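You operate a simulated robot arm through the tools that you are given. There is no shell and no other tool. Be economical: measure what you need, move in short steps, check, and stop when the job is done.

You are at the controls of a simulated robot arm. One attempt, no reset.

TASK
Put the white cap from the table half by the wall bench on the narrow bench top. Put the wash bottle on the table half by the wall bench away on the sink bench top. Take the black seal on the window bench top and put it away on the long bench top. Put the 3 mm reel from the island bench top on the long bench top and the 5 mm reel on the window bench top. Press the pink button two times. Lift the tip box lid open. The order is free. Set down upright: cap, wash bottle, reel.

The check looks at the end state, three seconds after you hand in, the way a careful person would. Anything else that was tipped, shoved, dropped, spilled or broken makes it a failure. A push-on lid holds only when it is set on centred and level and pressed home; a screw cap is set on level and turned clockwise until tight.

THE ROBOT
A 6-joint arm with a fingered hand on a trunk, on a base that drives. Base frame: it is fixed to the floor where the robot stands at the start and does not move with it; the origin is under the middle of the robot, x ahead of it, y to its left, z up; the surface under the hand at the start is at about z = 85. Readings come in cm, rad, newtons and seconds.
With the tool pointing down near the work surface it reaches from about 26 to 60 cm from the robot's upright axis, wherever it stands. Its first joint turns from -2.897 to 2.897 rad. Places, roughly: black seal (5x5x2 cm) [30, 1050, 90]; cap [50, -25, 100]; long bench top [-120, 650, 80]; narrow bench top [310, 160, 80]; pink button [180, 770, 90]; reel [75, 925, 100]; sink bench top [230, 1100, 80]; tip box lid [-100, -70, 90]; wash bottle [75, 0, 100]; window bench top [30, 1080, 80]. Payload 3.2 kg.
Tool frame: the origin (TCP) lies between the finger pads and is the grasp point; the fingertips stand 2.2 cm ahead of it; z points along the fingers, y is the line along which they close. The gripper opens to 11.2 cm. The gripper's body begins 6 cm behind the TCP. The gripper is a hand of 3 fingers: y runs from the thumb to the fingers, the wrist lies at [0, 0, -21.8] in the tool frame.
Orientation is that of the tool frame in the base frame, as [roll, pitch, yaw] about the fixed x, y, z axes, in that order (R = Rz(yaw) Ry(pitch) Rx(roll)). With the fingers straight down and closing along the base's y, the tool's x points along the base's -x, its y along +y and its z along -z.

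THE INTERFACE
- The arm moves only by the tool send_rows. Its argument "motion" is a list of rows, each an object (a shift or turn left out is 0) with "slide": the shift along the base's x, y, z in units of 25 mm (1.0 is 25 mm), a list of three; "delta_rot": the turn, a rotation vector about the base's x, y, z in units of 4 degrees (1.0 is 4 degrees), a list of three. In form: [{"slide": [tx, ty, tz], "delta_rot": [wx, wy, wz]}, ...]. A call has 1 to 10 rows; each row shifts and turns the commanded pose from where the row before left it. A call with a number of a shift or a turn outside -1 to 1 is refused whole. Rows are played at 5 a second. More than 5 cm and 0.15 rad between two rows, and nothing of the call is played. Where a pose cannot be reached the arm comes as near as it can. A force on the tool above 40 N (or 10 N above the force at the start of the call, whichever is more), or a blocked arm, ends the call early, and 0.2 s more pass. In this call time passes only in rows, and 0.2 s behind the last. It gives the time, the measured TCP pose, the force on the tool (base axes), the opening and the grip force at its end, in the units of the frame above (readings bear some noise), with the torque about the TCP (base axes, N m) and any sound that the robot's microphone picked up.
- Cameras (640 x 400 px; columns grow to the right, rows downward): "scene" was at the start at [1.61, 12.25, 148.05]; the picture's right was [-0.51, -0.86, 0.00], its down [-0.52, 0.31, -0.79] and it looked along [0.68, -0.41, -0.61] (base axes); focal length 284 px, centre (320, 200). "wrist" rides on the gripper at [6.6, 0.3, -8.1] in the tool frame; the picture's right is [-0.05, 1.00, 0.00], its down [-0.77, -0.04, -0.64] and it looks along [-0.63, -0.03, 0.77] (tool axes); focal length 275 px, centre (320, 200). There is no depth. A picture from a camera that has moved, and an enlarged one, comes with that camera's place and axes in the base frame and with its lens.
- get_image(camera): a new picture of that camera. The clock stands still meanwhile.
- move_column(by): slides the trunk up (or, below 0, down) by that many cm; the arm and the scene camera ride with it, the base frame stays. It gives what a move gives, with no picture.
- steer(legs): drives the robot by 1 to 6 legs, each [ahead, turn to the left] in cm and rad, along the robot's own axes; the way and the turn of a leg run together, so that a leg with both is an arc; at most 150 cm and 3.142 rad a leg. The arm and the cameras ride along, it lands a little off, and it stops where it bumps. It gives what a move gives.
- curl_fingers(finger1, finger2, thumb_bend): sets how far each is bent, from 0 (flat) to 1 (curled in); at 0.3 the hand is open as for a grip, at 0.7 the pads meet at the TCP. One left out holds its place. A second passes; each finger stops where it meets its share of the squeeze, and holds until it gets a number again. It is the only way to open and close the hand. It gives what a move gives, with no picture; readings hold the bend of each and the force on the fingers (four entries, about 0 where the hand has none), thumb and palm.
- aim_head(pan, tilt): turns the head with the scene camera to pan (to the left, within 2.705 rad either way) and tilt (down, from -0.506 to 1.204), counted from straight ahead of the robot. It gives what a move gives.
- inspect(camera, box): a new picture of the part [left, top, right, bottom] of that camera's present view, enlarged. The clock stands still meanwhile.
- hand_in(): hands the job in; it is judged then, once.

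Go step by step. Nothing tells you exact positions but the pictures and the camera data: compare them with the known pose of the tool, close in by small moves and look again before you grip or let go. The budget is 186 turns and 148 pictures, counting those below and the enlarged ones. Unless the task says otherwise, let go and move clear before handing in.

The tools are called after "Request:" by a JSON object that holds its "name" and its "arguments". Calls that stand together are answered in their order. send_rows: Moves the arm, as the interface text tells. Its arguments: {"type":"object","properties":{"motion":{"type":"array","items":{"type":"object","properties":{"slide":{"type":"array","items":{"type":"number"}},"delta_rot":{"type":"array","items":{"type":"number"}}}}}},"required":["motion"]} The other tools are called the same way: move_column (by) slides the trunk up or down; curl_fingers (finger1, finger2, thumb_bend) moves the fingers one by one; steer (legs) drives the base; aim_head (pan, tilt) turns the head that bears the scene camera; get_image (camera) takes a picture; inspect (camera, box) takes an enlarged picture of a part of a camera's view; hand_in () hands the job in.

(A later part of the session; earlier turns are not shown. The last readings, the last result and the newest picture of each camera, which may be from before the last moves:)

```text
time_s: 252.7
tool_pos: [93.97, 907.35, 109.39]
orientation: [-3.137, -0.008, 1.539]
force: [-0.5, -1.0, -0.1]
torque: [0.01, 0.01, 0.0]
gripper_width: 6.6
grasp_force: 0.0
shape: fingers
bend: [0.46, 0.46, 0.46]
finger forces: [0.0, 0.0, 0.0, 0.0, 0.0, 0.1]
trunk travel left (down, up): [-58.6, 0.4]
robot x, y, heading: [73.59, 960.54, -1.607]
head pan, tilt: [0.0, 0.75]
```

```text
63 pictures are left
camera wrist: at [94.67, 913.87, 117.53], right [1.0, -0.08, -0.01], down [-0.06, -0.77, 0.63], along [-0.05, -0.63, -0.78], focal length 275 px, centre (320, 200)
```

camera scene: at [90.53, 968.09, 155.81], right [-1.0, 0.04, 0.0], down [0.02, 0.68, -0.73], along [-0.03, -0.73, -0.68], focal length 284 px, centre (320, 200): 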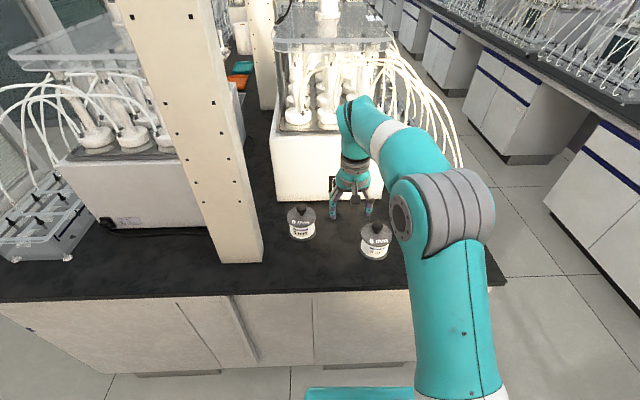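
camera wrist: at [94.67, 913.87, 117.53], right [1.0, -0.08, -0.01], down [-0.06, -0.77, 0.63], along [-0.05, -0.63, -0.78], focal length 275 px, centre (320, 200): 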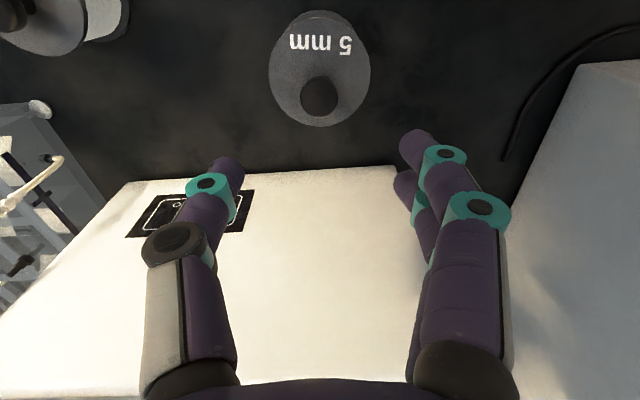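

Knob is right below at (94,907). I descend around it.

Request:
{"name": "send_rows", "arguments": {"motion": [{"slide": [0, -0.4, -1]}, {"slide": [0, 0, -1]}, {"slide": [0, 0, -1]}, {"slide": [0, 0, -1]}, {"slide": [0, 0, -0.7]}, {"slide": [0, 0, 0]}]}}

Request:
{"name": "get_image", "arguments": {"camera": "wrist"}}

```text
time_s: 254.1
tool_pos: [94.0, 906.24, 97.82]
orientation: [-3.138, -0.007, 1.537]
force: [0.4, 0.3, -0.1]
torque: [0.04, 0.02, -0.02]
gripper_width: 6.59
grasp_force: 0.2
shape: fingers
bend: [0.46, 0.46, 0.46]
finger forces: [0.1, 0.0, 0.0, 0.0, 0.0, 0.1]
trunk travel left (down, up): [-58.6, 0.4]
robot x, y, heading: [73.43, 960.75, -1.607]
head pan, tilt: [0.0, 0.75]
```

```text
62 pictures are left
camera wrist: at [94.61, 912.81, 105.81], right [1.0, -0.08, -0.01], down [-0.06, -0.77, 0.63], along [-0.05, -0.63, -0.78], focal length 275 px, centre (320, 200)
```

wrist: 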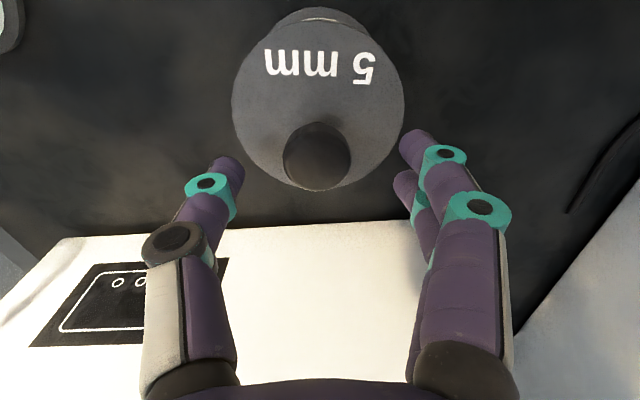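

Knob centre ≈(94,906.3,94.4). I nudge 7 mm forward, 1 cm lower, and close.

Request:
{"name": "send_rows", "arguments": {"motion": [{"slide": [0, -0.32, -0.4]}, {"slide": [0, 0, 0]}]}}

Request:
{"name": "curl_fingers", "arguments": {"finger1": 0.62, "finger2": 0.62, "thumb_bend": 0.62}}

Request:
{"name": "get_image", "arguments": {"camera": "wrist"}}

```text
time_s: 254.7
tool_pos: [93.85, 905.46, 96.8]
orientation: [-3.138, -0.007, 1.539]
force: [-0.3, -0.4, -0.6]
torque: [0.04, -0.01, 0.0]
gripper_width: 6.6
grasp_force: 0.0
shape: fingers
bend: [0.46, 0.46, 0.46]
finger forces: [0.0, 0.1, 0.0, 0.0, 0.0, 0.0]
trunk travel left (down, up): [-58.6, 0.4]
robot x, y, heading: [73.39, 960.76, -1.603]
head pan, tilt: [0.0, 0.75]
```

```text
time_s: 255.7
tool_pos: [94.02, 905.5, 96.78]
orientation: [-3.137, -0.008, 1.54]
force: [-0.1, 0.6, -0.7]
torque: [-0.03, -0.02, -0.03]
gripper_width: 2.74
grasp_force: 1.5
shape: fingers
bend: [0.6, 0.62, 0.61]
finger forces: [1.6, 0.0, 0.0, 0.0, 1.7, 0.0]
trunk travel left (down, up): [-58.6, 0.4]
robot x, y, heading: [73.6, 961.21, -1.606]
head pan, tilt: [0.0, 0.75]
```

```text
61 pictures are left
camera wrist: at [94.6, 911.98, 104.81], right [1.0, -0.08, -0.01], down [-0.06, -0.77, 0.63], along [-0.05, -0.63, -0.78], focal length 275 px, centre (320, 200)
```

wrist: 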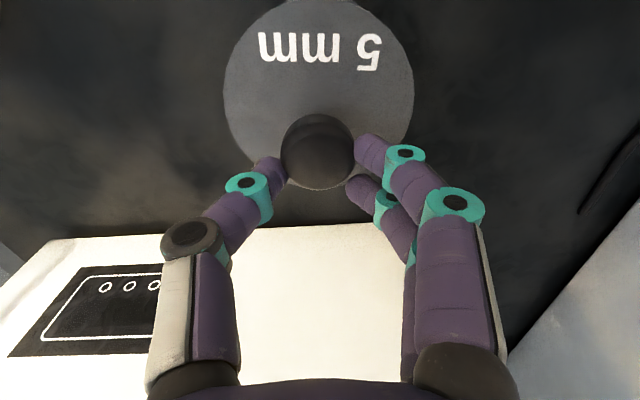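

Finger1 hits centre, so I shift 6 mm back and close firmly.

Request:
{"name": "curl_fingers", "arguments": {"finger1": 0.53, "finger2": 0.53, "thumb_bend": 0.53}}

Request:
{"name": "send_rows", "arguments": {"motion": [{"slide": [0, 0.26, 0]}, {"slide": [0, 0, 0]}]}}

Request:
{"name": "curl_fingers", "arguments": {"finger1": 0.64, "finger2": 0.64, "thumb_bend": 0.64}}

Request:
{"name": "curl_fingers", "arguments": {"finger1": 0.85, "finger2": 0.85, "thumb_bend": 0.85}}

Request:
{"name": "send_rows", "arguments": {"motion": [{"slide": [0, 0, 0.4]}, {"slide": [0, 0, 0.4]}, {"slide": [0, 0, 0]}]}}

Request:
{"name": "get_image", "arguments": {"camera": "wrist"}}

```text
time_s: 256.7
tool_pos: [93.96, 905.49, 96.75]
orientation: [-3.139, -0.007, 1.54]
force: [0.3, -0.2, 0.6]
torque: [0.01, -0.01, 0.0]
gripper_width: 4.6
grasp_force: 0.0
shape: fingers
bend: [0.53, 0.53, 0.53]
finger forces: [0.0, 0.0, 0.0, 0.1, 0.1, 0.0]
trunk travel left (down, up): [-58.6, 0.4]
robot x, y, heading: [73.64, 960.71, -1.608]
head pan, tilt: [0.0, 0.75]
```

```text
time_s: 257.3
tool_pos: [94.09, 906.1, 96.71]
orientation: [-3.139, -0.008, 1.538]
force: [0.0, -0.5, 0.7]
torque: [0.02, 0.03, -0.01]
gripper_width: 4.6
grasp_force: 0.1
shape: fingers
bend: [0.53, 0.53, 0.53]
finger forces: [0.0, 0.0, 0.0, 0.0, 0.1, 0.1]
trunk travel left (down, up): [-58.6, 0.4]
robot x, y, heading: [73.32, 960.92, -1.611]
head pan, tilt: [0.0, 0.75]
```

```text
time_s: 258.3
tool_pos: [94.0, 906.08, 96.86]
orientation: [-3.137, -0.008, 1.539]
force: [0.3, 0.8, 0.3]
torque: [-0.02, -0.03, 0.01]
gripper_width: 2.69
grasp_force: 4.4
shape: fingers
bend: [0.61, 0.61, 0.62]
finger forces: [1.9, 1.9, 0.0, 0.1, 3.7, 0.1]
trunk travel left (down, up): [-58.6, 0.4]
robot x, y, heading: [73.44, 960.67, -1.605]
head pan, tilt: [0.0, 0.75]
```

```text
time_s: 259.3
tool_pos: [94.0, 906.2, 96.83]
orientation: [-3.136, -0.006, 1.54]
force: [1.1, 0.8, 0.1]
torque: [-0.03, -0.12, 0.01]
gripper_width: 2.38
grasp_force: 18.7
shape: fingers
bend: [0.62, 0.62, 0.65]
finger forces: [9.1, 10.1, 0.0, 0.0, 18.3, 0.0]
trunk travel left (down, up): [-58.6, 0.4]
robot x, y, heading: [73.51, 960.59, -1.605]
head pan, tilt: [0.0, 0.75]
```

```text
time_s: 260.1
tool_pos: [94.02, 906.07, 98.67]
orientation: [-3.137, -0.007, 1.539]
force: [-0.3, 0.4, -2.6]
torque: [-0.03, 0.01, 0.04]
gripper_width: 2.39
grasp_force: 19.2
shape: fingers
bend: [0.61, 0.62, 0.66]
finger forces: [9.2, 10.3, 0.1, 0.0, 18.4, 0.0]
trunk travel left (down, up): [-58.6, 0.4]
robot x, y, heading: [73.54, 960.78, -1.613]
head pan, tilt: [0.0, 0.75]
```

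```text
60 pictures are left
camera wrist: at [94.64, 912.56, 106.72], right [1.0, -0.08, -0.01], down [-0.06, -0.77, 0.63], along [-0.05, -0.63, -0.78], focal length 275 px, centre (320, 200)
```

wrist: 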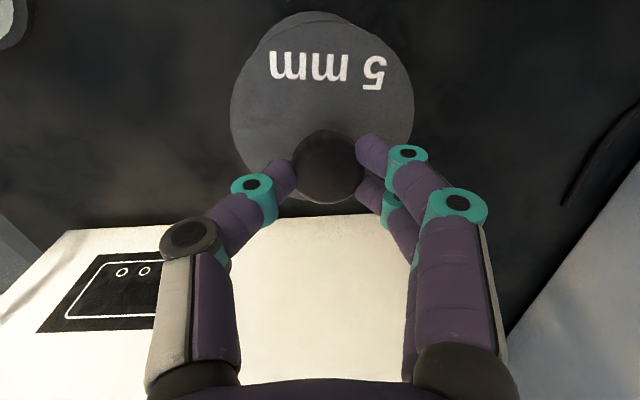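

5 mm reel lifted with a balanced grip. I raise it clear of the others, back off, and swing round to the window bench's free spot near (25,1043).

Request:
{"name": "send_rows", "arguments": {"motion": [{"slide": [0, 0, 0.8]}, {"slide": [0, 0, 0.8]}, {"slide": [0, 0, 0.8]}, {"slide": [0, 0, 0.8]}, {"slide": [0, 0, 0.8]}, {"slide": [0, 0.6, 0.8]}, {"slide": [0, 0.8, 0.7]}, {"slide": [0, 0.8, 0]}, {"slide": [0, 0.8, 0]}, {"slide": [0, 0, 0]}]}}

Request:
{"name": "steer", "arguments": {"legs": [[-13, 0], [0, -1.54], [30, 0], [0, -1.571]]}}

Request:
{"name": "aim_head", "arguments": {"pan": 0.0, "tilt": 0.75}}

Request:
{"name": "get_image", "arguments": {"camera": "scene"}}

Request:
{"name": "get_image", "arguments": {"camera": "wrist"}}

```text
time_s: 262.3
tool_pos: [94.6, 914.5, 112.07]
orientation: [-3.135, -0.007, 1.54]
force: [-0.1, -0.5, -3.3]
torque: [-0.03, -0.01, 0.01]
gripper_width: 2.36
grasp_force: 18.7
shape: fingers
bend: [0.61, 0.62, 0.66]
finger forces: [9.3, 10.3, 0.0, 0.0, 18.3, 0.1]
out of reach, approached as far as the arm can: row 5
trunk travel left (down, up): [-58.6, 0.4]
robot x, y, heading: [73.46, 960.94, -1.609]
head pan, tilt: [0.0, 0.75]
```

```text
time_s: 272.8
tool_pos: [20.13, 1018.67, 112.01]
orientation: [-3.134, -0.008, -1.543]
force: [-0.1, -0.3, -2.2]
torque: [-0.01, 0.01, 0.0]
gripper_width: 2.29
grasp_force: 18.1
shape: fingers
bend: [0.61, 0.62, 0.66]
finger forces: [8.7, 10.4, 0.0, 0.1, 17.7, 0.0]
trunk travel left (down, up): [-58.6, 0.4]
robot x, y, heading: [43.67, 973.6, 1.59]
head pan, tilt: [0.0, 0.75]
```

```text
time_s: 273.4
tool_pos: [20.13, 1018.57, 112.04]
orientation: [-3.135, -0.006, -1.545]
force: [0.2, -0.4, -3.0]
torque: [0.03, 0.0, 0.03]
gripper_width: 2.32
grasp_force: 18.7
shape: fingers
bend: [0.61, 0.62, 0.66]
finger forces: [8.7, 10.5, 0.0, 0.0, 17.7, 0.0]
trunk travel left (down, up): [-58.6, 0.4]
robot x, y, heading: [44.34, 974.09, 1.598]
head pan, tilt: [0.0, 0.75]
```

```text
59 pictures are left
camera scene: at [27.43, 975.69, 155.81], right [1.0, 0.03, 0.0], down [0.02, -0.68, -0.73], along [-0.02, 0.73, -0.68], focal length 284 px, centre (320, 200)
```

scene: 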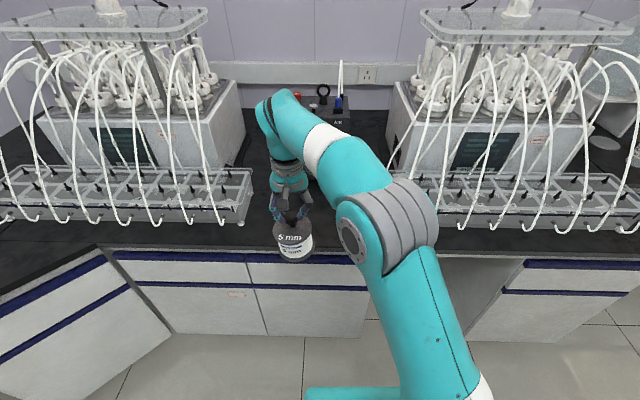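

```text
58 pictures are left
camera wrist: at [20.02, 1012.07, 119.98], right [-1.0, 0.02, -0.01], down [0.01, 0.78, 0.63], along [0.02, 0.63, -0.78], focal length 275 px, centre (320, 200)
```

wrist: 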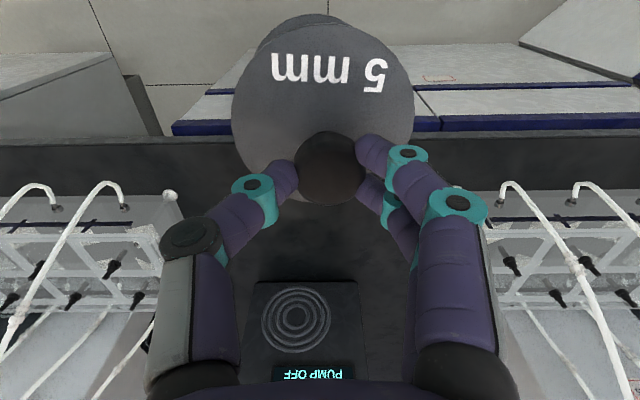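

Free gap x -2..39 between trays, bench edge y≈1030, device at y≈1063. I drive 18 cm closer, then place at about (20,1045).

Request:
{"name": "steer", "arguments": {"legs": [[18, 0]]}}

Request:
{"name": "send_rows", "arguments": {"motion": [{"slide": [0.1, 0, -0.8]}, {"slide": [0.1, 0.4, -0.8]}, {"slide": [0.1, 0.8, -0.8]}, {"slide": [0.1, 0.8, -0.8]}, {"slide": [0.1, 0.8, -0.8]}, {"slide": [0, 0.6, -0.8]}, {"slide": [0, 0, -0.6]}, {"slide": [0, 0, 0]}]}}

Request:
{"name": "get_image", "arguments": {"camera": "wrist"}}

```text
time_s: 274.9
tool_pos: [19.79, 1036.53, 111.88]
orientation: [-3.137, -0.008, -1.545]
force: [-0.4, 0.9, -2.6]
torque: [0.02, 0.01, 0.03]
gripper_width: 2.32
grasp_force: 18.8
shape: fingers
bend: [0.61, 0.62, 0.66]
finger forces: [8.9, 10.3, 0.0, 0.0, 17.8, 0.0]
trunk travel left (down, up): [-58.6, 0.4]
robot x, y, heading: [43.45, 991.54, 1.591]
head pan, tilt: [0.0, 0.75]
```

```text
time_s: 276.7
tool_pos: [21.14, 1044.86, 98.44]
orientation: [-3.137, -0.007, -1.544]
force: [0.0, -0.4, -2.1]
torque: [0.03, 0.01, 0.02]
gripper_width: 2.32
grasp_force: 18.9
shape: fingers
bend: [0.61, 0.62, 0.66]
finger forces: [9.0, 10.3, 0.0, 0.1, 17.9, 0.0]
trunk travel left (down, up): [-58.6, 0.4]
robot x, y, heading: [43.26, 991.71, 1.591]
head pan, tilt: [0.0, 0.75]
```

```text
57 pictures are left
camera wrist: at [20.95, 1038.39, 106.44], right [-1.0, 0.02, -0.01], down [0.01, 0.78, 0.63], along [0.02, 0.63, -0.78], focal length 275 px, centre (320, 200)
```

wrist: 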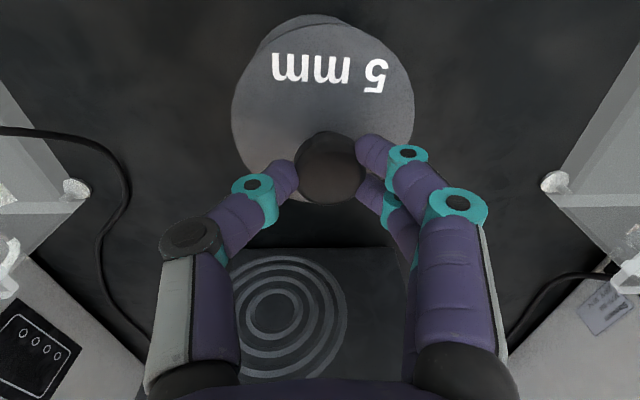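

Over the free spot. I lower the last 1.7 cm carefully and release on contact.

Request:
{"name": "send_rows", "arguments": {"motion": [{"slide": [0, 0, -0.3]}, {"slide": [0, 0, -0.15]}, {"slide": [0, 0, -0.08]}, {"slide": [0, 0, 0]}]}}

Request:
{"name": "send_rows", "arguments": {"motion": [{"slide": [0, 0, -0.08]}, {"slide": [0, 0, 0]}]}}

Request:
{"name": "send_rows", "arguments": {"motion": [{"slide": [0, 0, -0.08]}, {"slide": [0, 0, 0]}]}}

```text
time_s: 277.7
tool_pos: [21.09, 1044.99, 97.14]
orientation: [-3.137, -0.008, -1.545]
force: [-1.1, -1.1, -2.1]
torque: [0.0, 0.03, -0.03]
gripper_width: 2.31
grasp_force: 18.7
shape: fingers
bend: [0.61, 0.62, 0.66]
finger forces: [9.0, 10.2, 0.1, 0.0, 17.8, 0.1]
trunk travel left (down, up): [-58.6, 0.4]
robot x, y, heading: [43.87, 991.51, 1.594]
head pan, tilt: [0.0, 0.75]
```

```text
time_s: 278.3
tool_pos: [21.15, 1044.87, 96.92]
orientation: [-3.137, -0.008, -1.543]
force: [1.5, 0.3, 3.9]
torque: [0.01, 0.01, -0.01]
gripper_width: 2.32
grasp_force: 19.3
shape: fingers
bend: [0.61, 0.62, 0.66]
finger forces: [8.4, 10.3, 0.1, 0.0, 19.0, 0.0]
trunk travel left (down, up): [-58.6, 0.4]
robot x, y, heading: [43.54, 991.58, 1.595]
head pan, tilt: [0.0, 0.75]
```

```text
time_s: 278.9
tool_pos: [21.09, 1044.87, 96.86]
orientation: [-3.14, -0.006, -1.547]
force: [3.5, 0.7, 10.5]
torque: [0.05, 0.03, 0.02]
gripper_width: 2.29
grasp_force: 19.4
shape: fingers
bend: [0.63, 0.63, 0.66]
finger forces: [8.1, 10.0, 0.1, 0.0, 21.5, 0.1]
trunk travel left (down, up): [-58.6, 0.4]
robot x, y, heading: [43.78, 991.6, 1.59]
head pan, tilt: [0.0, 0.75]
```

Contact. Releasing, rising, and moving to face the 3 mm reel.

Request:
{"name": "curl_fingers", "arguments": {"finger1": 0.46, "finger2": 0.46, "thumb_bend": 0.46}}

Request:
{"name": "send_rows", "arguments": {"motion": [{"slide": [0, 0, 0.6]}, {"slide": [0, 0, 1]}, {"slide": [0, 0, 1]}, {"slide": [0, 0, 1]}, {"slide": [0, -0.5, 1]}, {"slide": [0, -1, 0.8]}, {"slide": [0, -1, 0]}, {"slide": [0, -1, 0]}]}}

Request:
{"name": "get_image", "arguments": {"camera": "wrist"}}

Request:
{"name": "steer", "arguments": {"legs": [[-18, 0], [0, -1.593], [24, 0], [0, -1.571], [8, 0]]}}

Request:
{"name": "get_image", "arguments": {"camera": "wrist"}}

```text
time_s: 279.9
tool_pos: [21.07, 1044.95, 96.69]
orientation: [-3.136, -0.008, -1.545]
force: [0.1, 0.0, 0.1]
torque: [-0.03, 0.0, -0.01]
gripper_width: 6.61
grasp_force: 0.0
shape: fingers
bend: [0.46, 0.46, 0.46]
finger forces: [0.1, 0.0, 0.0, 0.0, 0.0, 0.1]
trunk travel left (down, up): [-58.6, 0.4]
robot x, y, heading: [43.69, 991.25, 1.594]
head pan, tilt: [0.0, 0.75]
```

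```text
time_s: 281.7
tool_pos: [20.85, 1035.95, 110.48]
orientation: [-3.136, -0.007, -1.543]
force: [0.2, -0.4, -0.2]
torque: [0.02, 0.0, -0.01]
gripper_width: 6.61
grasp_force: 0.0
shape: fingers
bend: [0.46, 0.46, 0.46]
finger forces: [0.0, 0.1, 0.1, 0.1, 0.0, 0.0]
trunk travel left (down, up): [-58.6, 0.4]
robot x, y, heading: [43.27, 991.78, 1.594]
head pan, tilt: [0.0, 0.75]
```

```text
56 pictures are left
camera wrist: at [20.71, 1029.34, 118.42], right [-1.0, 0.02, -0.01], down [0.01, 0.78, 0.63], along [0.02, 0.63, -0.78], focal length 275 px, centre (320, 200)
```

wrist: 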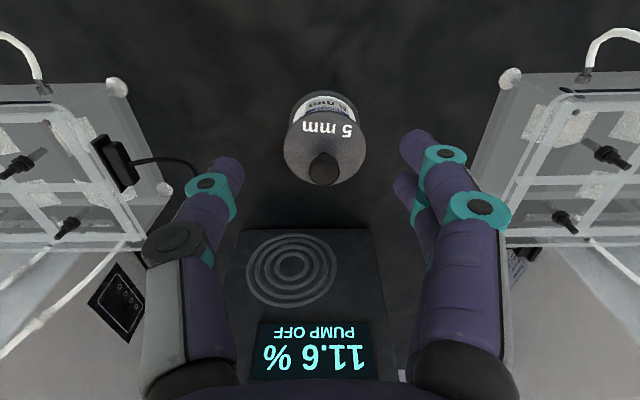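

```text
time_s: 292.9
tool_pos: [88.14, 919.37, 110.25]
orientation: [-3.135, -0.008, 1.554]
force: [0.3, -0.3, 0.3]
torque: [0.03, 0.01, -0.02]
gripper_width: 6.62
grasp_force: 0.1
shape: fingers
bend: [0.46, 0.46, 0.46]
finger forces: [0.0, 0.1, 0.1, 0.0, 0.0, 0.0]
trunk travel left (down, up): [-58.6, 0.4]
robot x, y, heading: [67.61, 965.06, -1.593]
head pan, tilt: [0.0, 0.75]
```

```text
55 pictures are left
camera wrist: at [88.7, 925.97, 118.35], right [1.0, -0.06, -0.01], down [-0.05, -0.78, 0.63], along [-0.05, -0.63, -0.78], focal length 275 px, centre (320, 200)
```

wrist: 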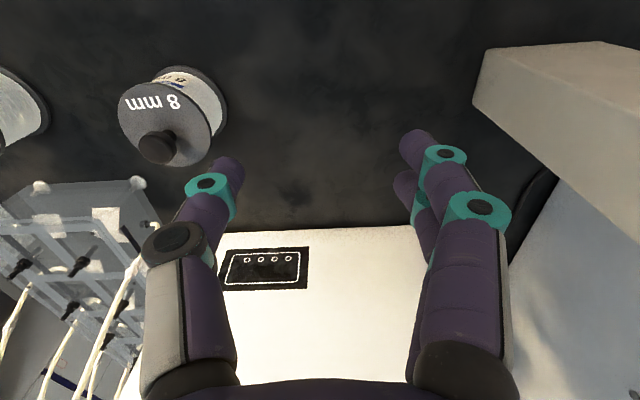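

The 5 mm reel stands well. I move the hand over to the 3 mm reel.

Request:
{"name": "send_rows", "arguments": {"motion": [{"slide": [-1, 0, 0]}, {"slide": [-1, 0, 0]}, {"slide": [-1, 0, 0]}, {"slide": [-1, 0, 0]}, {"slide": [-1, 0, 0]}, {"slide": [-1, 0, 0]}, {"slide": [-1, 0, 0]}, {"slide": [-1, 0, 0]}, {"slide": [-1, 0, 0]}, {"slide": [-1, 0, 0]}]}}

Request:
{"name": "send_rows", "arguments": {"motion": [{"slide": [-1, 0, 0]}, {"slide": [-1, 0, 0]}, {"slide": [-1, 0, 0]}, {"slide": [0, 0, 0]}]}}

Request:
{"name": "get_image", "arguments": {"camera": "wrist"}}

```text
time_s: 295.1
tool_pos: [63.0, 919.53, 110.23]
orientation: [-3.135, -0.009, 1.552]
force: [-0.5, 0.0, 0.3]
torque: [-0.01, -0.02, -0.01]
gripper_width: 6.6
grasp_force: 0.1
shape: fingers
bend: [0.46, 0.46, 0.46]
finger forces: [0.1, 0.1, 0.0, 0.1, 0.0, 0.1]
trunk travel left (down, up): [-58.6, 0.4]
robot x, y, heading: [67.74, 965.07, -1.596]
head pan, tilt: [0.0, 0.75]
```

```text
time_s: 296.1
tool_pos: [55.76, 919.41, 110.39]
orientation: [-3.137, -0.007, 1.554]
force: [-0.1, 0.2, -0.1]
torque: [0.03, 0.01, 0.01]
gripper_width: 6.59
grasp_force: 0.1
shape: fingers
bend: [0.46, 0.46, 0.46]
finger forces: [0.0, 0.0, 0.0, 0.0, 0.1, 0.0]
trunk travel left (down, up): [-58.6, 0.4]
robot x, y, heading: [67.42, 964.58, -1.592]
head pan, tilt: [0.0, 0.75]
```

```text
54 pictures are left
camera wrist: at [56.13, 926.02, 118.37], right [1.0, -0.06, -0.01], down [-0.05, -0.78, 0.63], along [-0.05, -0.63, -0.78], focal length 275 px, centre (320, 200)
```

wrist: 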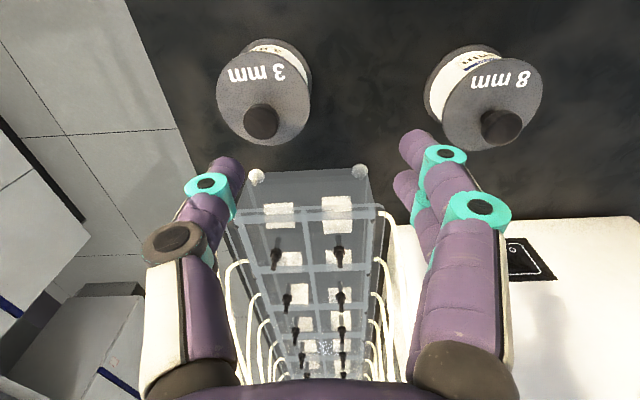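

3 mm knob at about (49.8,916.1). I centre over it and descend.

Request:
{"name": "send_rows", "arguments": {"motion": [{"slide": [-0.8, -0.45, 0]}, {"slide": [-0.8, -0.45, 0]}, {"slide": [-0.8, -0.45, 0]}, {"slide": [0, 0, -1]}, {"slide": [0, 0, -1]}, {"slide": [0, 0, -1]}, {"slide": [0, 0, -1]}, {"slide": [0, 0, -0.5]}, {"slide": [0, 0, 0]}]}}

Request:
{"name": "get_image", "arguments": {"camera": "wrist"}}

```text
time_s: 298.1
tool_pos: [49.56, 916.2, 99.17]
orientation: [-3.136, -0.006, 1.553]
force: [-0.2, -0.6, -0.6]
torque: [-0.01, 0.0, -0.02]
gripper_width: 6.6
grasp_force: 0.2
shape: fingers
bend: [0.46, 0.46, 0.46]
finger forces: [0.0, 0.1, 0.0, 0.0, 0.1, 0.0]
trunk travel left (down, up): [-58.6, 0.4]
robot x, y, heading: [67.33, 964.89, -1.589]
head pan, tilt: [0.0, 0.75]
```

```text
53 pictures are left
camera wrist: at [50.13, 922.64, 107.17], right [1.0, -0.07, -0.01], down [-0.05, -0.78, 0.63], along [-0.05, -0.63, -0.78], focal length 275 px, centre (320, 200)
```

wrist: 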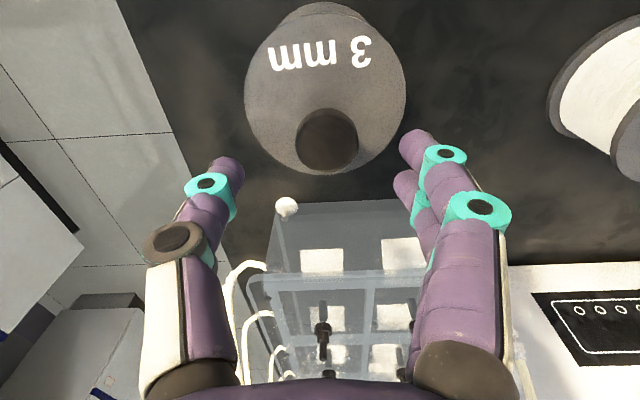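

Centred. I lower to knob height and close in two stages, then test-lift.

Request:
{"name": "send_rows", "arguments": {"motion": [{"slide": [0.14, -0.03, -0.5]}, {"slide": [0, 0, -0.45]}, {"slide": [0, 0, 0]}]}}

Request:
{"name": "curl_fingers", "arguments": {"finger1": 0.63, "finger2": 0.63, "thumb_bend": 0.63}}

Request:
{"name": "curl_fingers", "arguments": {"finger1": 0.85, "finger2": 0.85, "thumb_bend": 0.85}}

Request:
{"name": "send_rows", "arguments": {"motion": [{"slide": [0, 0, 0.4]}, {"slide": [0, 0, 0.4]}, {"slide": [0, 0, 0]}]}}

Request:
{"name": "get_image", "arguments": {"camera": "wrist"}}

```text
time_s: 298.9
tool_pos: [49.9, 916.03, 96.72]
orientation: [-3.137, -0.007, 1.552]
force: [0.0, 0.6, -0.1]
torque: [-0.02, 0.04, 0.0]
gripper_width: 6.6
grasp_force: 0.1
shape: fingers
bend: [0.46, 0.46, 0.46]
finger forces: [0.0, 0.1, 0.0, 0.1, 0.1, 0.0]
trunk travel left (down, up): [-58.6, 0.4]
robot x, y, heading: [67.2, 965.09, -1.589]
head pan, tilt: [0.0, 0.75]
```

```text
time_s: 299.9
tool_pos: [50.04, 916.02, 96.77]
orientation: [-3.135, -0.008, 1.554]
force: [0.3, -0.4, 0.4]
torque: [0.02, 0.01, 0.01]
gripper_width: 2.66
grasp_force: 2.2
shape: fingers
bend: [0.61, 0.6, 0.61]
finger forces: [1.4, 1.5, 0.0, 0.0, 2.5, 0.0]
trunk travel left (down, up): [-58.6, 0.4]
robot x, y, heading: [67.26, 965.59, -1.588]
head pan, tilt: [0.0, 0.75]
```

```text
time_s: 300.9
tool_pos: [49.99, 916.0, 96.85]
orientation: [-3.137, -0.007, 1.554]
force: [1.0, -0.6, -0.1]
torque: [-0.01, -0.1, 0.0]
gripper_width: 2.34
grasp_force: 19.1
shape: fingers
bend: [0.63, 0.63, 0.65]
finger forces: [10.1, 9.5, 0.0, 0.0, 18.3, 0.0]
trunk travel left (down, up): [-58.6, 0.4]
robot x, y, heading: [67.03, 964.84, -1.59]
head pan, tilt: [0.0, 0.75]
```

```text
time_s: 301.7
tool_pos: [50.07, 916.08, 98.68]
orientation: [-3.136, -0.006, 1.553]
force: [0.3, 0.2, -2.1]
torque: [-0.02, 0.04, 0.03]
gripper_width: 2.35
grasp_force: 18.7
shape: fingers
bend: [0.62, 0.62, 0.66]
finger forces: [10.2, 9.4, 0.0, 0.0, 18.5, 0.0]
trunk travel left (down, up): [-58.6, 0.4]
robot x, y, heading: [67.26, 965.23, -1.589]
head pan, tilt: [0.0, 0.75]
```

```text
52 pictures are left
camera wrist: at [50.62, 922.59, 106.73], right [1.0, -0.06, -0.01], down [-0.05, -0.78, 0.63], along [-0.04, -0.63, -0.78], focal length 275 px, centre (320, 200)
```

wrist: 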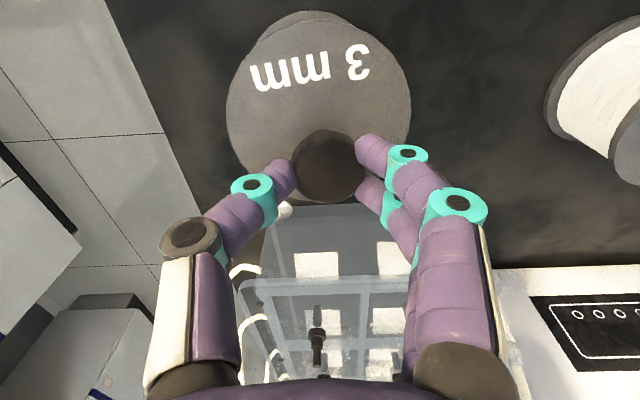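

3 mm reel held firmly. The gap by the seal is tight, so I head down the aisle to the free stretch of the long bench near y≈430 and look there.

Request:
{"name": "send_rows", "arguments": {"motion": [{"slide": [0, 0, 0.9]}, {"slide": [0, 0, 0.9]}, {"slide": [0, 0, 0.9]}, {"slide": [0, 0, 0.9]}, {"slide": [0, 0.3, 0.9]}, {"slide": [0.5, 0.5, 0.9]}, {"slide": [0.8, 0, 0]}, {"slide": [0.8, 0, 0]}, {"slide": [0.8, 0, 0]}]}}

Request:
{"name": "steer", "arguments": {"legs": [[-9, 0], [0, -1.552], [33, 0], [91, 1.571], [150, 0], [150, 0]]}}

Request:
{"name": "aim_head", "arguments": {"pan": -0.5, "tilt": 0.5}}

Request:
{"name": "get_image", "arguments": {"camera": "scene"}}

```text
time_s: 303.7
tool_pos: [57.41, 917.98, 112.29]
orientation: [-3.138, -0.008, 1.552]
force: [-0.1, 0.1, -2.6]
torque: [0.0, -0.02, 0.02]
gripper_width: 2.33
grasp_force: 18.9
shape: fingers
bend: [0.61, 0.62, 0.66]
finger forces: [10.5, 9.7, 0.1, 0.0, 18.5, 0.0]
trunk travel left (down, up): [-58.6, 0.4]
robot x, y, heading: [67.15, 965.14, -1.59]
head pan, tilt: [0.0, 0.75]
```

```text
time_s: 328.5
tool_pos: [-3.22, 568.68, 112.39]
orientation: [-3.136, -0.009, 1.666]
force: [-0.3, -1.1, -2.6]
torque: [-0.01, -0.02, 0.02]
gripper_width: 2.3
grasp_force: 18.9
shape: fingers
bend: [0.61, 0.62, 0.66]
finger forces: [9.8, 10.0, 0.0, 0.0, 18.1, 0.0]
trunk travel left (down, up): [-58.6, 0.4]
robot x, y, heading: [1.83, 616.86, -1.478]
head pan, tilt: [0.0, 0.75]
cut short: leg 4
```

```text
time_s: 329.4
tool_pos: [-3.26, 568.78, 112.3]
orientation: [-3.137, -0.008, 1.665]
force: [0.1, -0.6, -2.5]
torque: [-0.01, 0.02, -0.01]
gripper_width: 2.26
grasp_force: 19.0
shape: fingers
bend: [0.61, 0.62, 0.66]
finger forces: [9.8, 10.1, 0.0, 0.0, 18.0, 0.0]
trunk travel left (down, up): [-58.6, 0.4]
robot x, y, heading: [1.91, 616.75, -1.478]
head pan, tilt: [-0.499, 0.499]
```

```text
51 pictures are left
camera scene: at [14.17, 615.91, 158.01], right [-0.92, 0.4, 0.0], down [0.19, 0.44, -0.88], along [-0.35, -0.81, -0.48], focal length 284 px, centre (320, 200)
```

scene: 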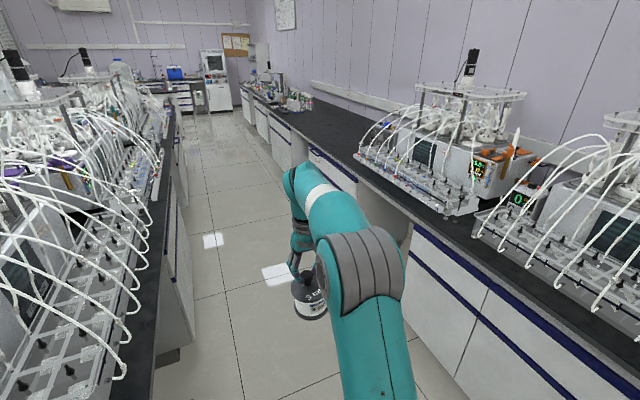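

A long free stretch of the long bench lies at y≈340–430. I drive there and turn to face it.

Request:
{"name": "steer", "arguments": {"legs": [[0, -0.208], [120, 0], [88, 0], [0, -1.456]]}}

Request:
{"name": "aim_head", "arguments": {"pan": 0.0, "tilt": 0.75}}

Request:
{"name": "get_image", "arguments": {"camera": "scene"}}

```text
time_s: 343.9
tool_pos: [-67.4, 419.83, 112.33]
orientation: [-3.136, -0.006, 0.035]
force: [0.0, 0.5, -2.3]
torque: [-0.03, 0.04, 0.02]
gripper_width: 2.29
grasp_force: 17.9
shape: fingers
bend: [0.61, 0.62, 0.67]
finger forces: [9.4, 9.9, 0.0, 0.1, 17.7, 0.0]
trunk travel left (down, up): [-58.6, 0.4]
robot x, y, heading: [-19.63, 412.5, -3.103]
head pan, tilt: [-0.499, 0.499]
```

```text
time_s: 344.8
tool_pos: [-67.26, 420.0, 112.38]
orientation: [-3.137, -0.007, 0.035]
force: [0.0, 0.7, -2.5]
torque: [-0.03, 0.04, 0.01]
gripper_width: 2.26
grasp_force: 18.7
shape: fingers
bend: [0.61, 0.62, 0.67]
finger forces: [9.5, 9.9, 0.0, 0.0, 17.7, 0.1]
trunk travel left (down, up): [-58.6, 0.4]
robot x, y, heading: [-19.61, 412.28, -3.107]
head pan, tilt: [0.0, 0.75]
```

```text
50 pictures are left
camera scene: at [-21.35, 395.74, 155.82], right [-0.03, 1.0, 0.0], down [0.68, 0.02, -0.73], along [-0.73, -0.02, -0.68], focal length 284 px, centre (320, 200)
```

scene: 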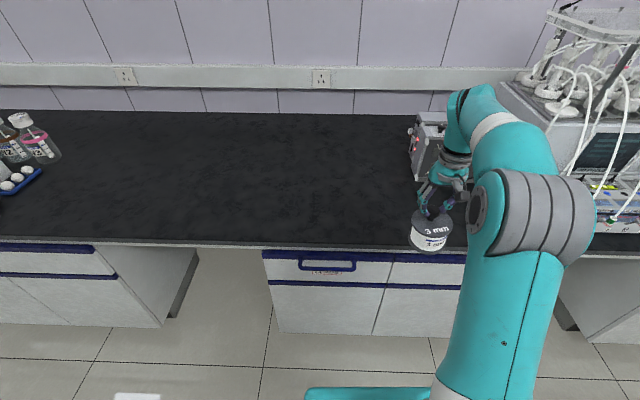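

Plenty of free, unbroken bench here. I drive 12 cm closer and set the reel at about (-88,409).

Request:
{"name": "steer", "arguments": {"legs": [[12, 0]]}}

Request:
{"name": "send_rows", "arguments": {"motion": [{"slide": [-0.4, -0.8, -0.8]}, {"slide": [-0.6, -0.8, -0.8]}, {"slide": [-0.6, -0.8, -0.8]}, {"slide": [-0.6, -0.8, -0.8]}, {"slide": [-0.6, -0.8, -0.8]}, {"slide": [-0.6, -0.4, -0.8]}, {"slide": [0, 0, -0.8]}, {"slide": [0, 0, 0]}]}}

Request:
{"name": "get_image", "arguments": {"camera": "scene"}}

```text
time_s: 346.1
tool_pos: [-79.51, 419.61, 112.21]
orientation: [-3.136, -0.008, 0.036]
force: [0.1, 0.1, -2.3]
torque: [-0.01, 0.01, 0.03]
gripper_width: 2.28
grasp_force: 18.4
shape: fingers
bend: [0.61, 0.62, 0.67]
finger forces: [9.6, 9.9, 0.1, 0.1, 17.6, 0.0]
trunk travel left (down, up): [-58.6, 0.4]
robot x, y, heading: [-31.96, 411.87, -3.109]
head pan, tilt: [0.0, 0.75]
```

```text
time_s: 347.9
tool_pos: [-88.03, 408.41, 98.44]
orientation: [-3.136, -0.009, 0.036]
force: [0.3, -0.1, -2.1]
torque: [0.01, 0.01, 0.01]
gripper_width: 2.26
grasp_force: 19.0
shape: fingers
bend: [0.61, 0.62, 0.67]
finger forces: [9.8, 10.0, 0.1, 0.0, 17.7, 0.0]
trunk travel left (down, up): [-58.6, 0.4]
robot x, y, heading: [-31.64, 411.75, -3.116]
head pan, tilt: [0.0, 0.75]
```

```text
49 pictures are left
camera scene: at [-33.45, 395.31, 155.81], right [-0.03, 1.0, 0.0], down [0.68, 0.02, -0.73], along [-0.73, -0.02, -0.68], focal length 284 px, centre (320, 200)
```

scene: 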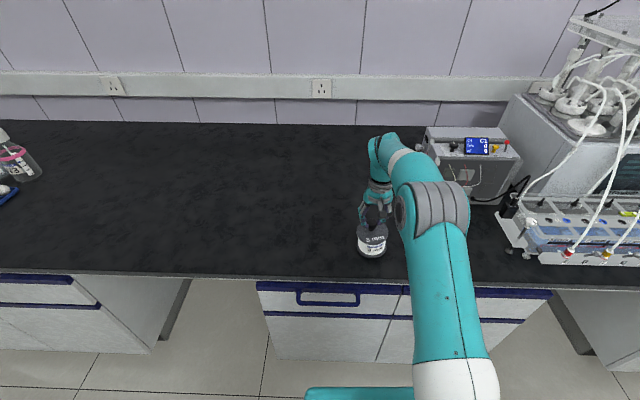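

Over clear bench. Lowering to contact, then releasing.

Request:
{"name": "send_rows", "arguments": {"motion": [{"slide": [0, 0, -0.3]}, {"slide": [0, 0, -0.15]}, {"slide": [0, 0, -0.08]}, {"slide": [0, 0, 0]}]}}

Request:
{"name": "send_rows", "arguments": {"motion": [{"slide": [0, 0, -0.1]}, {"slide": [0, 0, 0]}]}}

Request:
{"name": "send_rows", "arguments": {"motion": [{"slide": [0, 0, -0.08]}, {"slide": [0, 0, 0]}]}}

```text
time_s: 348.9
tool_pos: [-87.9, 408.47, 97.01]
orientation: [-3.136, -0.007, 0.035]
force: [-0.4, 0.9, -0.1]
torque: [-0.02, 0.02, -0.04]
gripper_width: 2.29
grasp_force: 19.1
shape: fingers
bend: [0.61, 0.62, 0.67]
finger forces: [9.6, 10.1, 0.0, 0.1, 18.1, 0.0]
trunk travel left (down, up): [-58.6, 0.4]
robot x, y, heading: [-31.57, 411.57, -3.104]
head pan, tilt: [0.0, 0.75]
```

```text
time_s: 349.5
tool_pos: [-87.8, 408.44, 96.81]
orientation: [-3.135, -0.007, 0.036]
force: [-1.9, 2.1, 8.7]
torque: [-0.11, 0.03, -0.01]
gripper_width: 2.25
grasp_force: 20.6
shape: fingers
bend: [0.62, 0.62, 0.67]
finger forces: [9.7, 10.6, 0.1, 0.0, 20.7, 0.0]
trunk travel left (down, up): [-58.6, 0.4]
robot x, y, heading: [-31.91, 411.96, -3.109]
head pan, tilt: [0.0, 0.75]
```

```text
time_s: 350.1
tool_pos: [-87.85, 408.55, 96.48]
orientation: [-3.135, -0.005, 0.034]
force: [-4.2, 4.6, 14.3]
torque: [-0.11, 0.05, -0.01]
gripper_width: 2.23
grasp_force: 21.4
shape: fingers
bend: [0.65, 0.64, 0.67]
finger forces: [9.0, 10.7, 0.0, 0.0, 22.5, 0.1]
trunk travel left (down, up): [-58.6, 0.4]
robot x, y, heading: [-32.02, 412.01, -3.108]
head pan, tilt: [0.0, 0.75]
```

Contact made. I ease, release, rise and check the reel.

Request:
{"name": "send_rows", "arguments": {"motion": [{"slide": [0, 0, 0.1]}, {"slide": [0, 0, 0]}]}}

Request:
{"name": "curl_fingers", "arguments": {"finger1": 0.46, "finger2": 0.46, "thumb_bend": 0.46}}

Request:
{"name": "send_rows", "arguments": {"motion": [{"slide": [0, 0, 0.6]}, {"slide": [0, 0, 1]}, {"slide": [0, 0, 1]}, {"slide": [0, 0, 1]}, {"slide": [0.5, 0, 1]}, {"slide": [1, 0, 1]}, {"slide": [1, 0, 0]}, {"slide": [1, 0, 0]}]}}

Request:
{"name": "get_image", "arguments": {"camera": "wrist"}}

```text
time_s: 350.7
tool_pos: [-87.82, 408.37, 96.68]
orientation: [-3.136, -0.01, 0.038]
force: [-0.4, 0.5, 4.9]
torque: [-0.11, -0.01, -0.06]
gripper_width: 2.3
grasp_force: 20.3
shape: fingers
bend: [0.64, 0.64, 0.67]
finger forces: [10.0, 10.1, 0.0, 0.1, 19.4, 0.0]
trunk travel left (down, up): [-58.6, 0.4]
robot x, y, heading: [-32.06, 411.95, -3.105]
head pan, tilt: [0.0, 0.75]
```

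```text
time_s: 351.7
tool_pos: [-87.82, 408.45, 96.67]
orientation: [-3.136, -0.006, 0.035]
force: [0.1, 0.5, -0.2]
torque: [-0.04, 0.0, 0.0]
gripper_width: 6.63
grasp_force: 0.0
shape: fingers
bend: [0.46, 0.46, 0.46]
finger forces: [0.1, 0.0, 0.1, 0.0, 0.1, 0.0]
trunk travel left (down, up): [-58.6, 0.4]
robot x, y, heading: [-31.84, 411.59, -3.107]
head pan, tilt: [0.0, 0.75]
```

```text
time_s: 353.5
tool_pos: [-79.11, 408.55, 111.03]
orientation: [-3.137, -0.006, 0.034]
force: [-0.9, 0.4, -0.1]
torque: [-0.04, 0.01, 0.0]
gripper_width: 6.61
grasp_force: 0.1
shape: fingers
bend: [0.46, 0.46, 0.46]
finger forces: [0.0, 0.0, 0.1, 0.1, 0.1, 0.1]
trunk travel left (down, up): [-58.6, 0.4]
robot x, y, heading: [-31.77, 412.09, -3.112]
head pan, tilt: [0.0, 0.75]
```

```text
48 pictures are left
camera wrist: at [-72.53, 408.38, 118.99], right [-0.01, -1.0, -0.01], down [-0.78, 0.0, 0.63], along [-0.63, 0.01, -0.78], focal length 275 px, centre (320, 200)
```

wrist: 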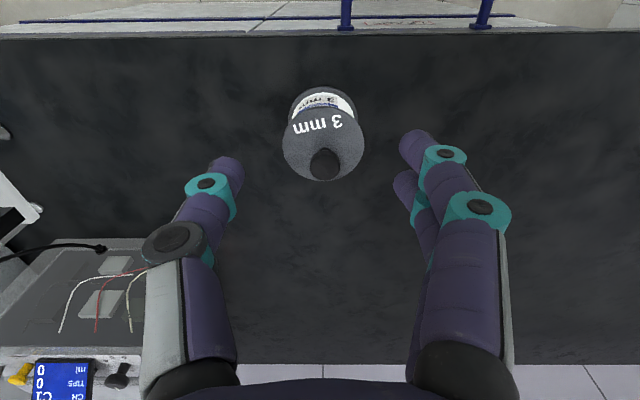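

3 mm reel stands fine. Now the pink button at [180,770] on the island's far side; I drive round by the end aisle.

Request:
{"name": "steer", "arguments": {"legs": [[-10, 0], [0, -1.605], [150, 0], [150, 0], [150, 0], [108, 0]]}}

Request:
{"name": "aim_head", "arguments": {"pan": -0.9, "tilt": 0.4}}

```text
time_s: 384.5
tool_pos: [-50.5, 1013.92, 110.92]
orientation: [-3.134, -0.009, -1.504]
force: [0.3, 0.2, -0.2]
torque: [0.02, 0.0, -0.01]
gripper_width: 6.59
grasp_force: 0.1
shape: fingers
bend: [0.46, 0.46, 0.46]
finger forces: [0.0, 0.0, 0.1, 0.0, 0.0, 0.0]
trunk travel left (down, up): [-58.6, 0.4]
robot x, y, heading: [-45.74, 966.85, 1.641]
head pan, tilt: [0.0, 0.75]
```

```text
time_s: 385.7
tool_pos: [-50.49, 1013.82, 110.86]
orientation: [-3.137, -0.007, -1.503]
force: [0.8, 0.1, 0.2]
torque: [-0.03, 0.0, -0.02]
gripper_width: 6.6
grasp_force: 0.0
shape: fingers
bend: [0.46, 0.46, 0.46]
finger forces: [0.0, 0.0, 0.0, 0.0, 0.0, 0.0]
trunk travel left (down, up): [-58.6, 0.4]
robot x, y, heading: [-45.33, 966.55, 1.635]
head pan, tilt: [-0.901, 0.4]
```

Now east along the end aisle to x≈240 and turn south.

Request:
{"name": "steer", "arguments": {"legs": [[0, -1.63], [145, 0], [140, 0], [0, -1.571]]}}

Request:
{"name": "aim_head", "arguments": {"pan": -0.4, "tilt": 0.5}}

Request:
{"name": "get_image", "arguments": {"camera": "scene"}}

```text
time_s: 407.3
tool_pos: [238.48, 909.92, 111.01]
orientation: [-3.137, -0.007, 1.556]
force: [-0.1, -0.3, -0.9]
torque: [0.02, 0.01, 0.02]
gripper_width: 6.62
grasp_force: 0.0
shape: fingers
bend: [0.46, 0.46, 0.46]
finger forces: [0.0, 0.0, 0.1, 0.0, 0.0, 0.0]
trunk travel left (down, up): [-58.6, 0.4]
robot x, y, heading: [237.25, 957.64, -1.591]
head pan, tilt: [-0.901, 0.4]
```

```text
time_s: 408.2
tool_pos: [238.34, 909.89, 110.98]
orientation: [-3.138, -0.009, 1.554]
force: [0.1, -0.7, 0.7]
torque: [-0.01, 0.01, 0.0]
gripper_width: 6.6
grasp_force: 0.0
shape: fingers
bend: [0.46, 0.46, 0.46]
finger forces: [0.1, 0.0, 0.0, 0.0, 0.0, 0.1]
trunk travel left (down, up): [-58.6, 0.4]
robot x, y, heading: [237.24, 957.29, -1.59]
head pan, tilt: [-0.4, 0.499]
```

```text
47 pictures are left
camera scene: at [250.6, 954.86, 158.01], right [-0.91, 0.41, 0.0], down [0.19, 0.44, -0.88], along [-0.36, -0.8, -0.48], focal length 284 px, centre (320, 200)
```

scene: 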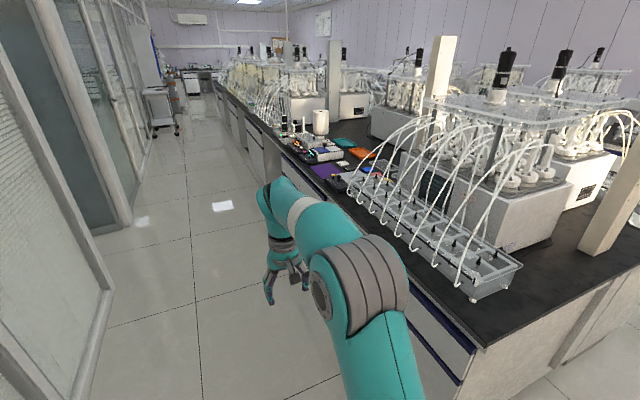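

The cluster with trays near (303,150) is the button area. I drive 183 cm on and turn to face the island.

Request:
{"name": "steer", "arguments": {"legs": [[120, 0.02], [63, 0], [0, -1.571]]}}

Request:
{"name": "aim_head", "arguments": {"pan": 0.0, "tilt": 0.85}}

Request:
{"name": "get_image", "arguments": {"camera": "scene"}}

Request:
{"name": "get_image", "arguments": {"camera": "wrist"}}

```text
time_s: 421.3
tool_pos: [189.42, 771.67, 111.0]
orientation: [-3.137, -0.005, 0.017]
force: [-0.5, -0.4, 0.2]
torque: [-0.02, 0.04, 0.02]
gripper_width: 6.59
grasp_force: 0.1
shape: fingers
bend: [0.46, 0.46, 0.46]
finger forces: [0.0, 0.0, 0.1, 0.1, 0.1, 0.0]
trunk travel left (down, up): [-58.6, 0.4]
robot x, y, heading: [237.02, 773.96, -3.124]
head pan, tilt: [-0.4, 0.499]
```

```text
time_s: 422.1
tool_pos: [189.47, 771.64, 111.0]
orientation: [-3.135, -0.006, 0.017]
force: [0.5, -0.9, -0.9]
torque: [-0.01, -0.02, -0.04]
gripper_width: 6.6
grasp_force: 0.2
shape: fingers
bend: [0.46, 0.46, 0.46]
finger forces: [0.0, 0.0, 0.0, 0.0, 0.0, 0.1]
trunk travel left (down, up): [-58.6, 0.4]
robot x, y, heading: [236.91, 774.03, -3.123]
head pan, tilt: [0.0, 0.85]
```

```text
46 pictures are left
camera scene: at [235.49, 757.63, 155.02], right [-0.01, 1.0, 0.0], down [0.75, 0.01, -0.66], along [-0.66, -0.01, -0.75], focal length 284 px, centre (320, 200)
```

scene: 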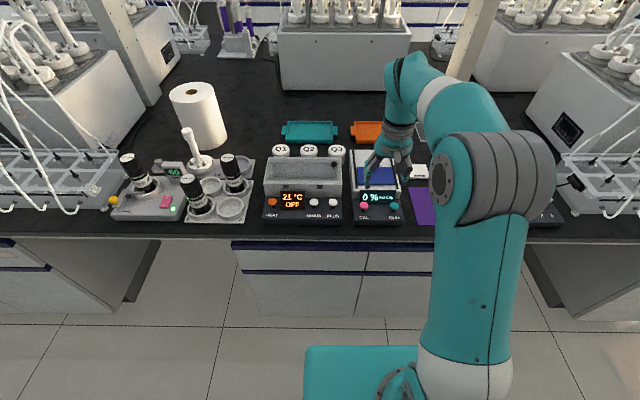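

```text
45 pictures are left
camera wrist: at [196.1, 771.44, 118.97], right [-0.03, -1.0, -0.01], down [-0.78, 0.02, 0.63], along [-0.63, 0.02, -0.78], focal length 275 px, centre (320, 200)
```

wrist: 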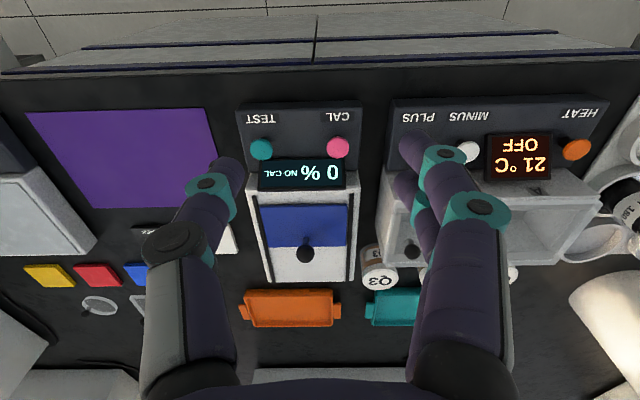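

The pink "CAL" button on the small meter is at about (180.6,769.8) — matching the given place. I zoom to see the button height and the white post-like item at left.

Request:
{"name": "inspect", "arguments": {"camera": "scene", "box": [100, 80, 260, 230]}}

Request:
{"name": "inspect", "arguments": {"camera": "scene", "box": [340, 140, 420, 230]}}

```text
2.67 times, centred on (180, 155) of scene
camera zoom: at [235.49, 757.63, 155.02], right [-0.01, 1.0, 0.0], down [0.75, 0.01, -0.66], along [-0.66, -0.01, -0.75], focal length 756 px, centre (693, 320)
```

zoom: 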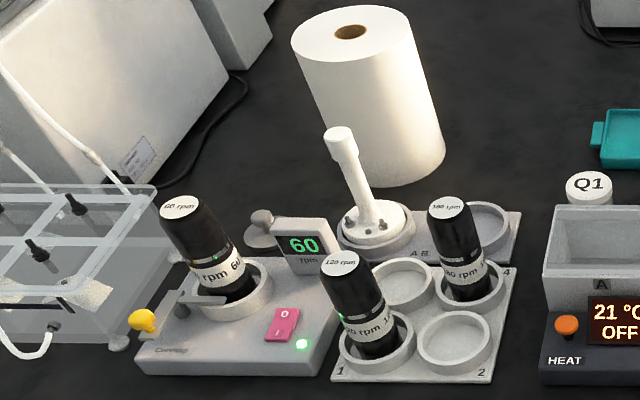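

```text
4.44 times, centred on (380, 185) of scene
camera zoom: at [235.49, 757.63, 155.02], right [-0.01, 1.0, 0.0], down [0.75, 0.01, -0.66], along [-0.66, -0.01, -0.75], focal length 1260 px, centre (53, 267)
```

zoom: 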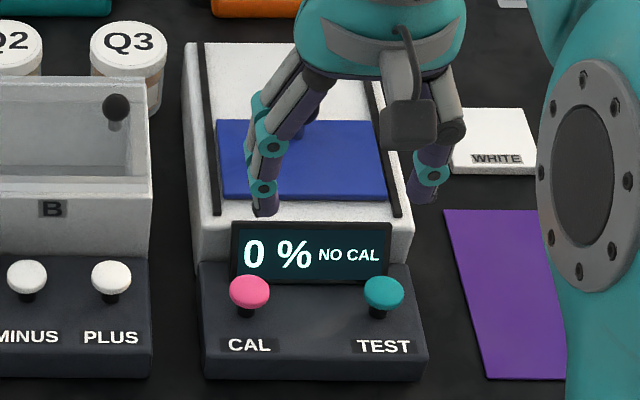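

The white post appears here too as lab hardware. The pink CAL button is at (181.1,769.9,91). I close the fingers to a fist point and go above it.

Request:
{"name": "curl_fingers", "arguments": {"finger1": 0.7, "finger2": 0.7, "thumb_bend": 0.7}}

Request:
{"name": "send_rows", "arguments": {"motion": [{"slide": [-0.8, -0.18, -0.5]}, {"slide": [-0.8, -0.18, -0.8]}, {"slide": [-0.8, -0.18, -0.8]}, {"slide": [-0.8, -0.18, -0.8]}, {"slide": [0, 0, -0.8]}, {"slide": [0, 0, -0.8]}, {"slide": [0, 0, 0]}]}}

Request:
{"name": "get_image", "arguments": {"camera": "wrist"}}

Request:
{"name": "inspect", "arguments": {"camera": "scene", "box": [330, 140, 430, 230]}}

```text
time_s: 423.1
tool_pos: [189.57, 771.59, 110.89]
orientation: [-3.137, -0.008, 0.016]
force: [-0.3, 0.3, -0.2]
torque: [-0.01, 0.0, 0.01]
gripper_width: 0.29
grasp_force: 0.0
shape: fingers
bend: [0.7, 0.7, 0.7]
finger forces: [0.0, 0.0, 0.0, 0.0, 0.0, 0.0]
trunk travel left (down, up): [-58.6, 0.4]
robot x, y, heading: [236.86, 774.16, -3.124]
head pan, tilt: [0.0, 0.85]
```

```text
time_s: 424.7
tool_pos: [181.38, 769.85, 99.8]
orientation: [-3.137, -0.006, 0.016]
force: [0.2, -0.4, -0.6]
torque: [-0.02, 0.01, -0.02]
gripper_width: 0.28
grasp_force: 0.1
shape: fingers
bend: [0.7, 0.7, 0.7]
finger forces: [0.0, 0.1, 0.0, 0.0, 0.0, 0.0]
trunk travel left (down, up): [-58.6, 0.4]
robot x, y, heading: [237.05, 774.45, -3.126]
head pan, tilt: [0.0, 0.85]
```

```text
42 pictures are left
camera wrist: at [188.02, 769.61, 107.73], right [-0.03, -1.0, -0.01], down [-0.78, 0.02, 0.63], along [-0.63, 0.02, -0.78], focal length 275 px, centre (320, 200)
```

wrist: 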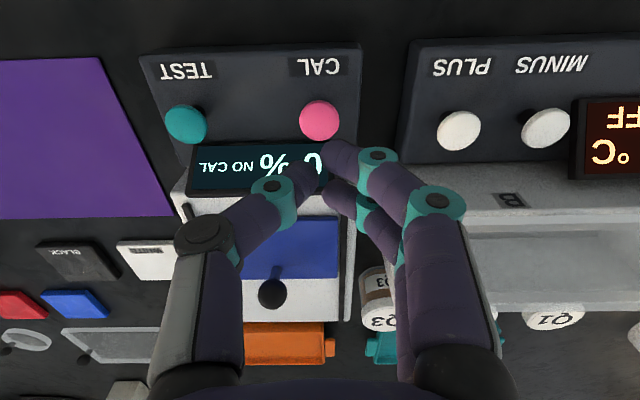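

```text
4.44 times, centred on (380, 185) of scene
camera zoom: at [235.5, 757.63, 155.01], right [-0.01, 1.0, 0.0], down [0.75, 0.01, -0.66], along [-0.66, -0.01, -0.75], focal length 1260 px, centre (53, 267)
```

zoom: 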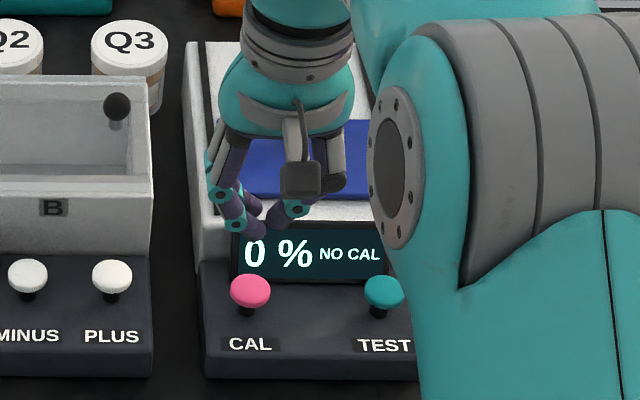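

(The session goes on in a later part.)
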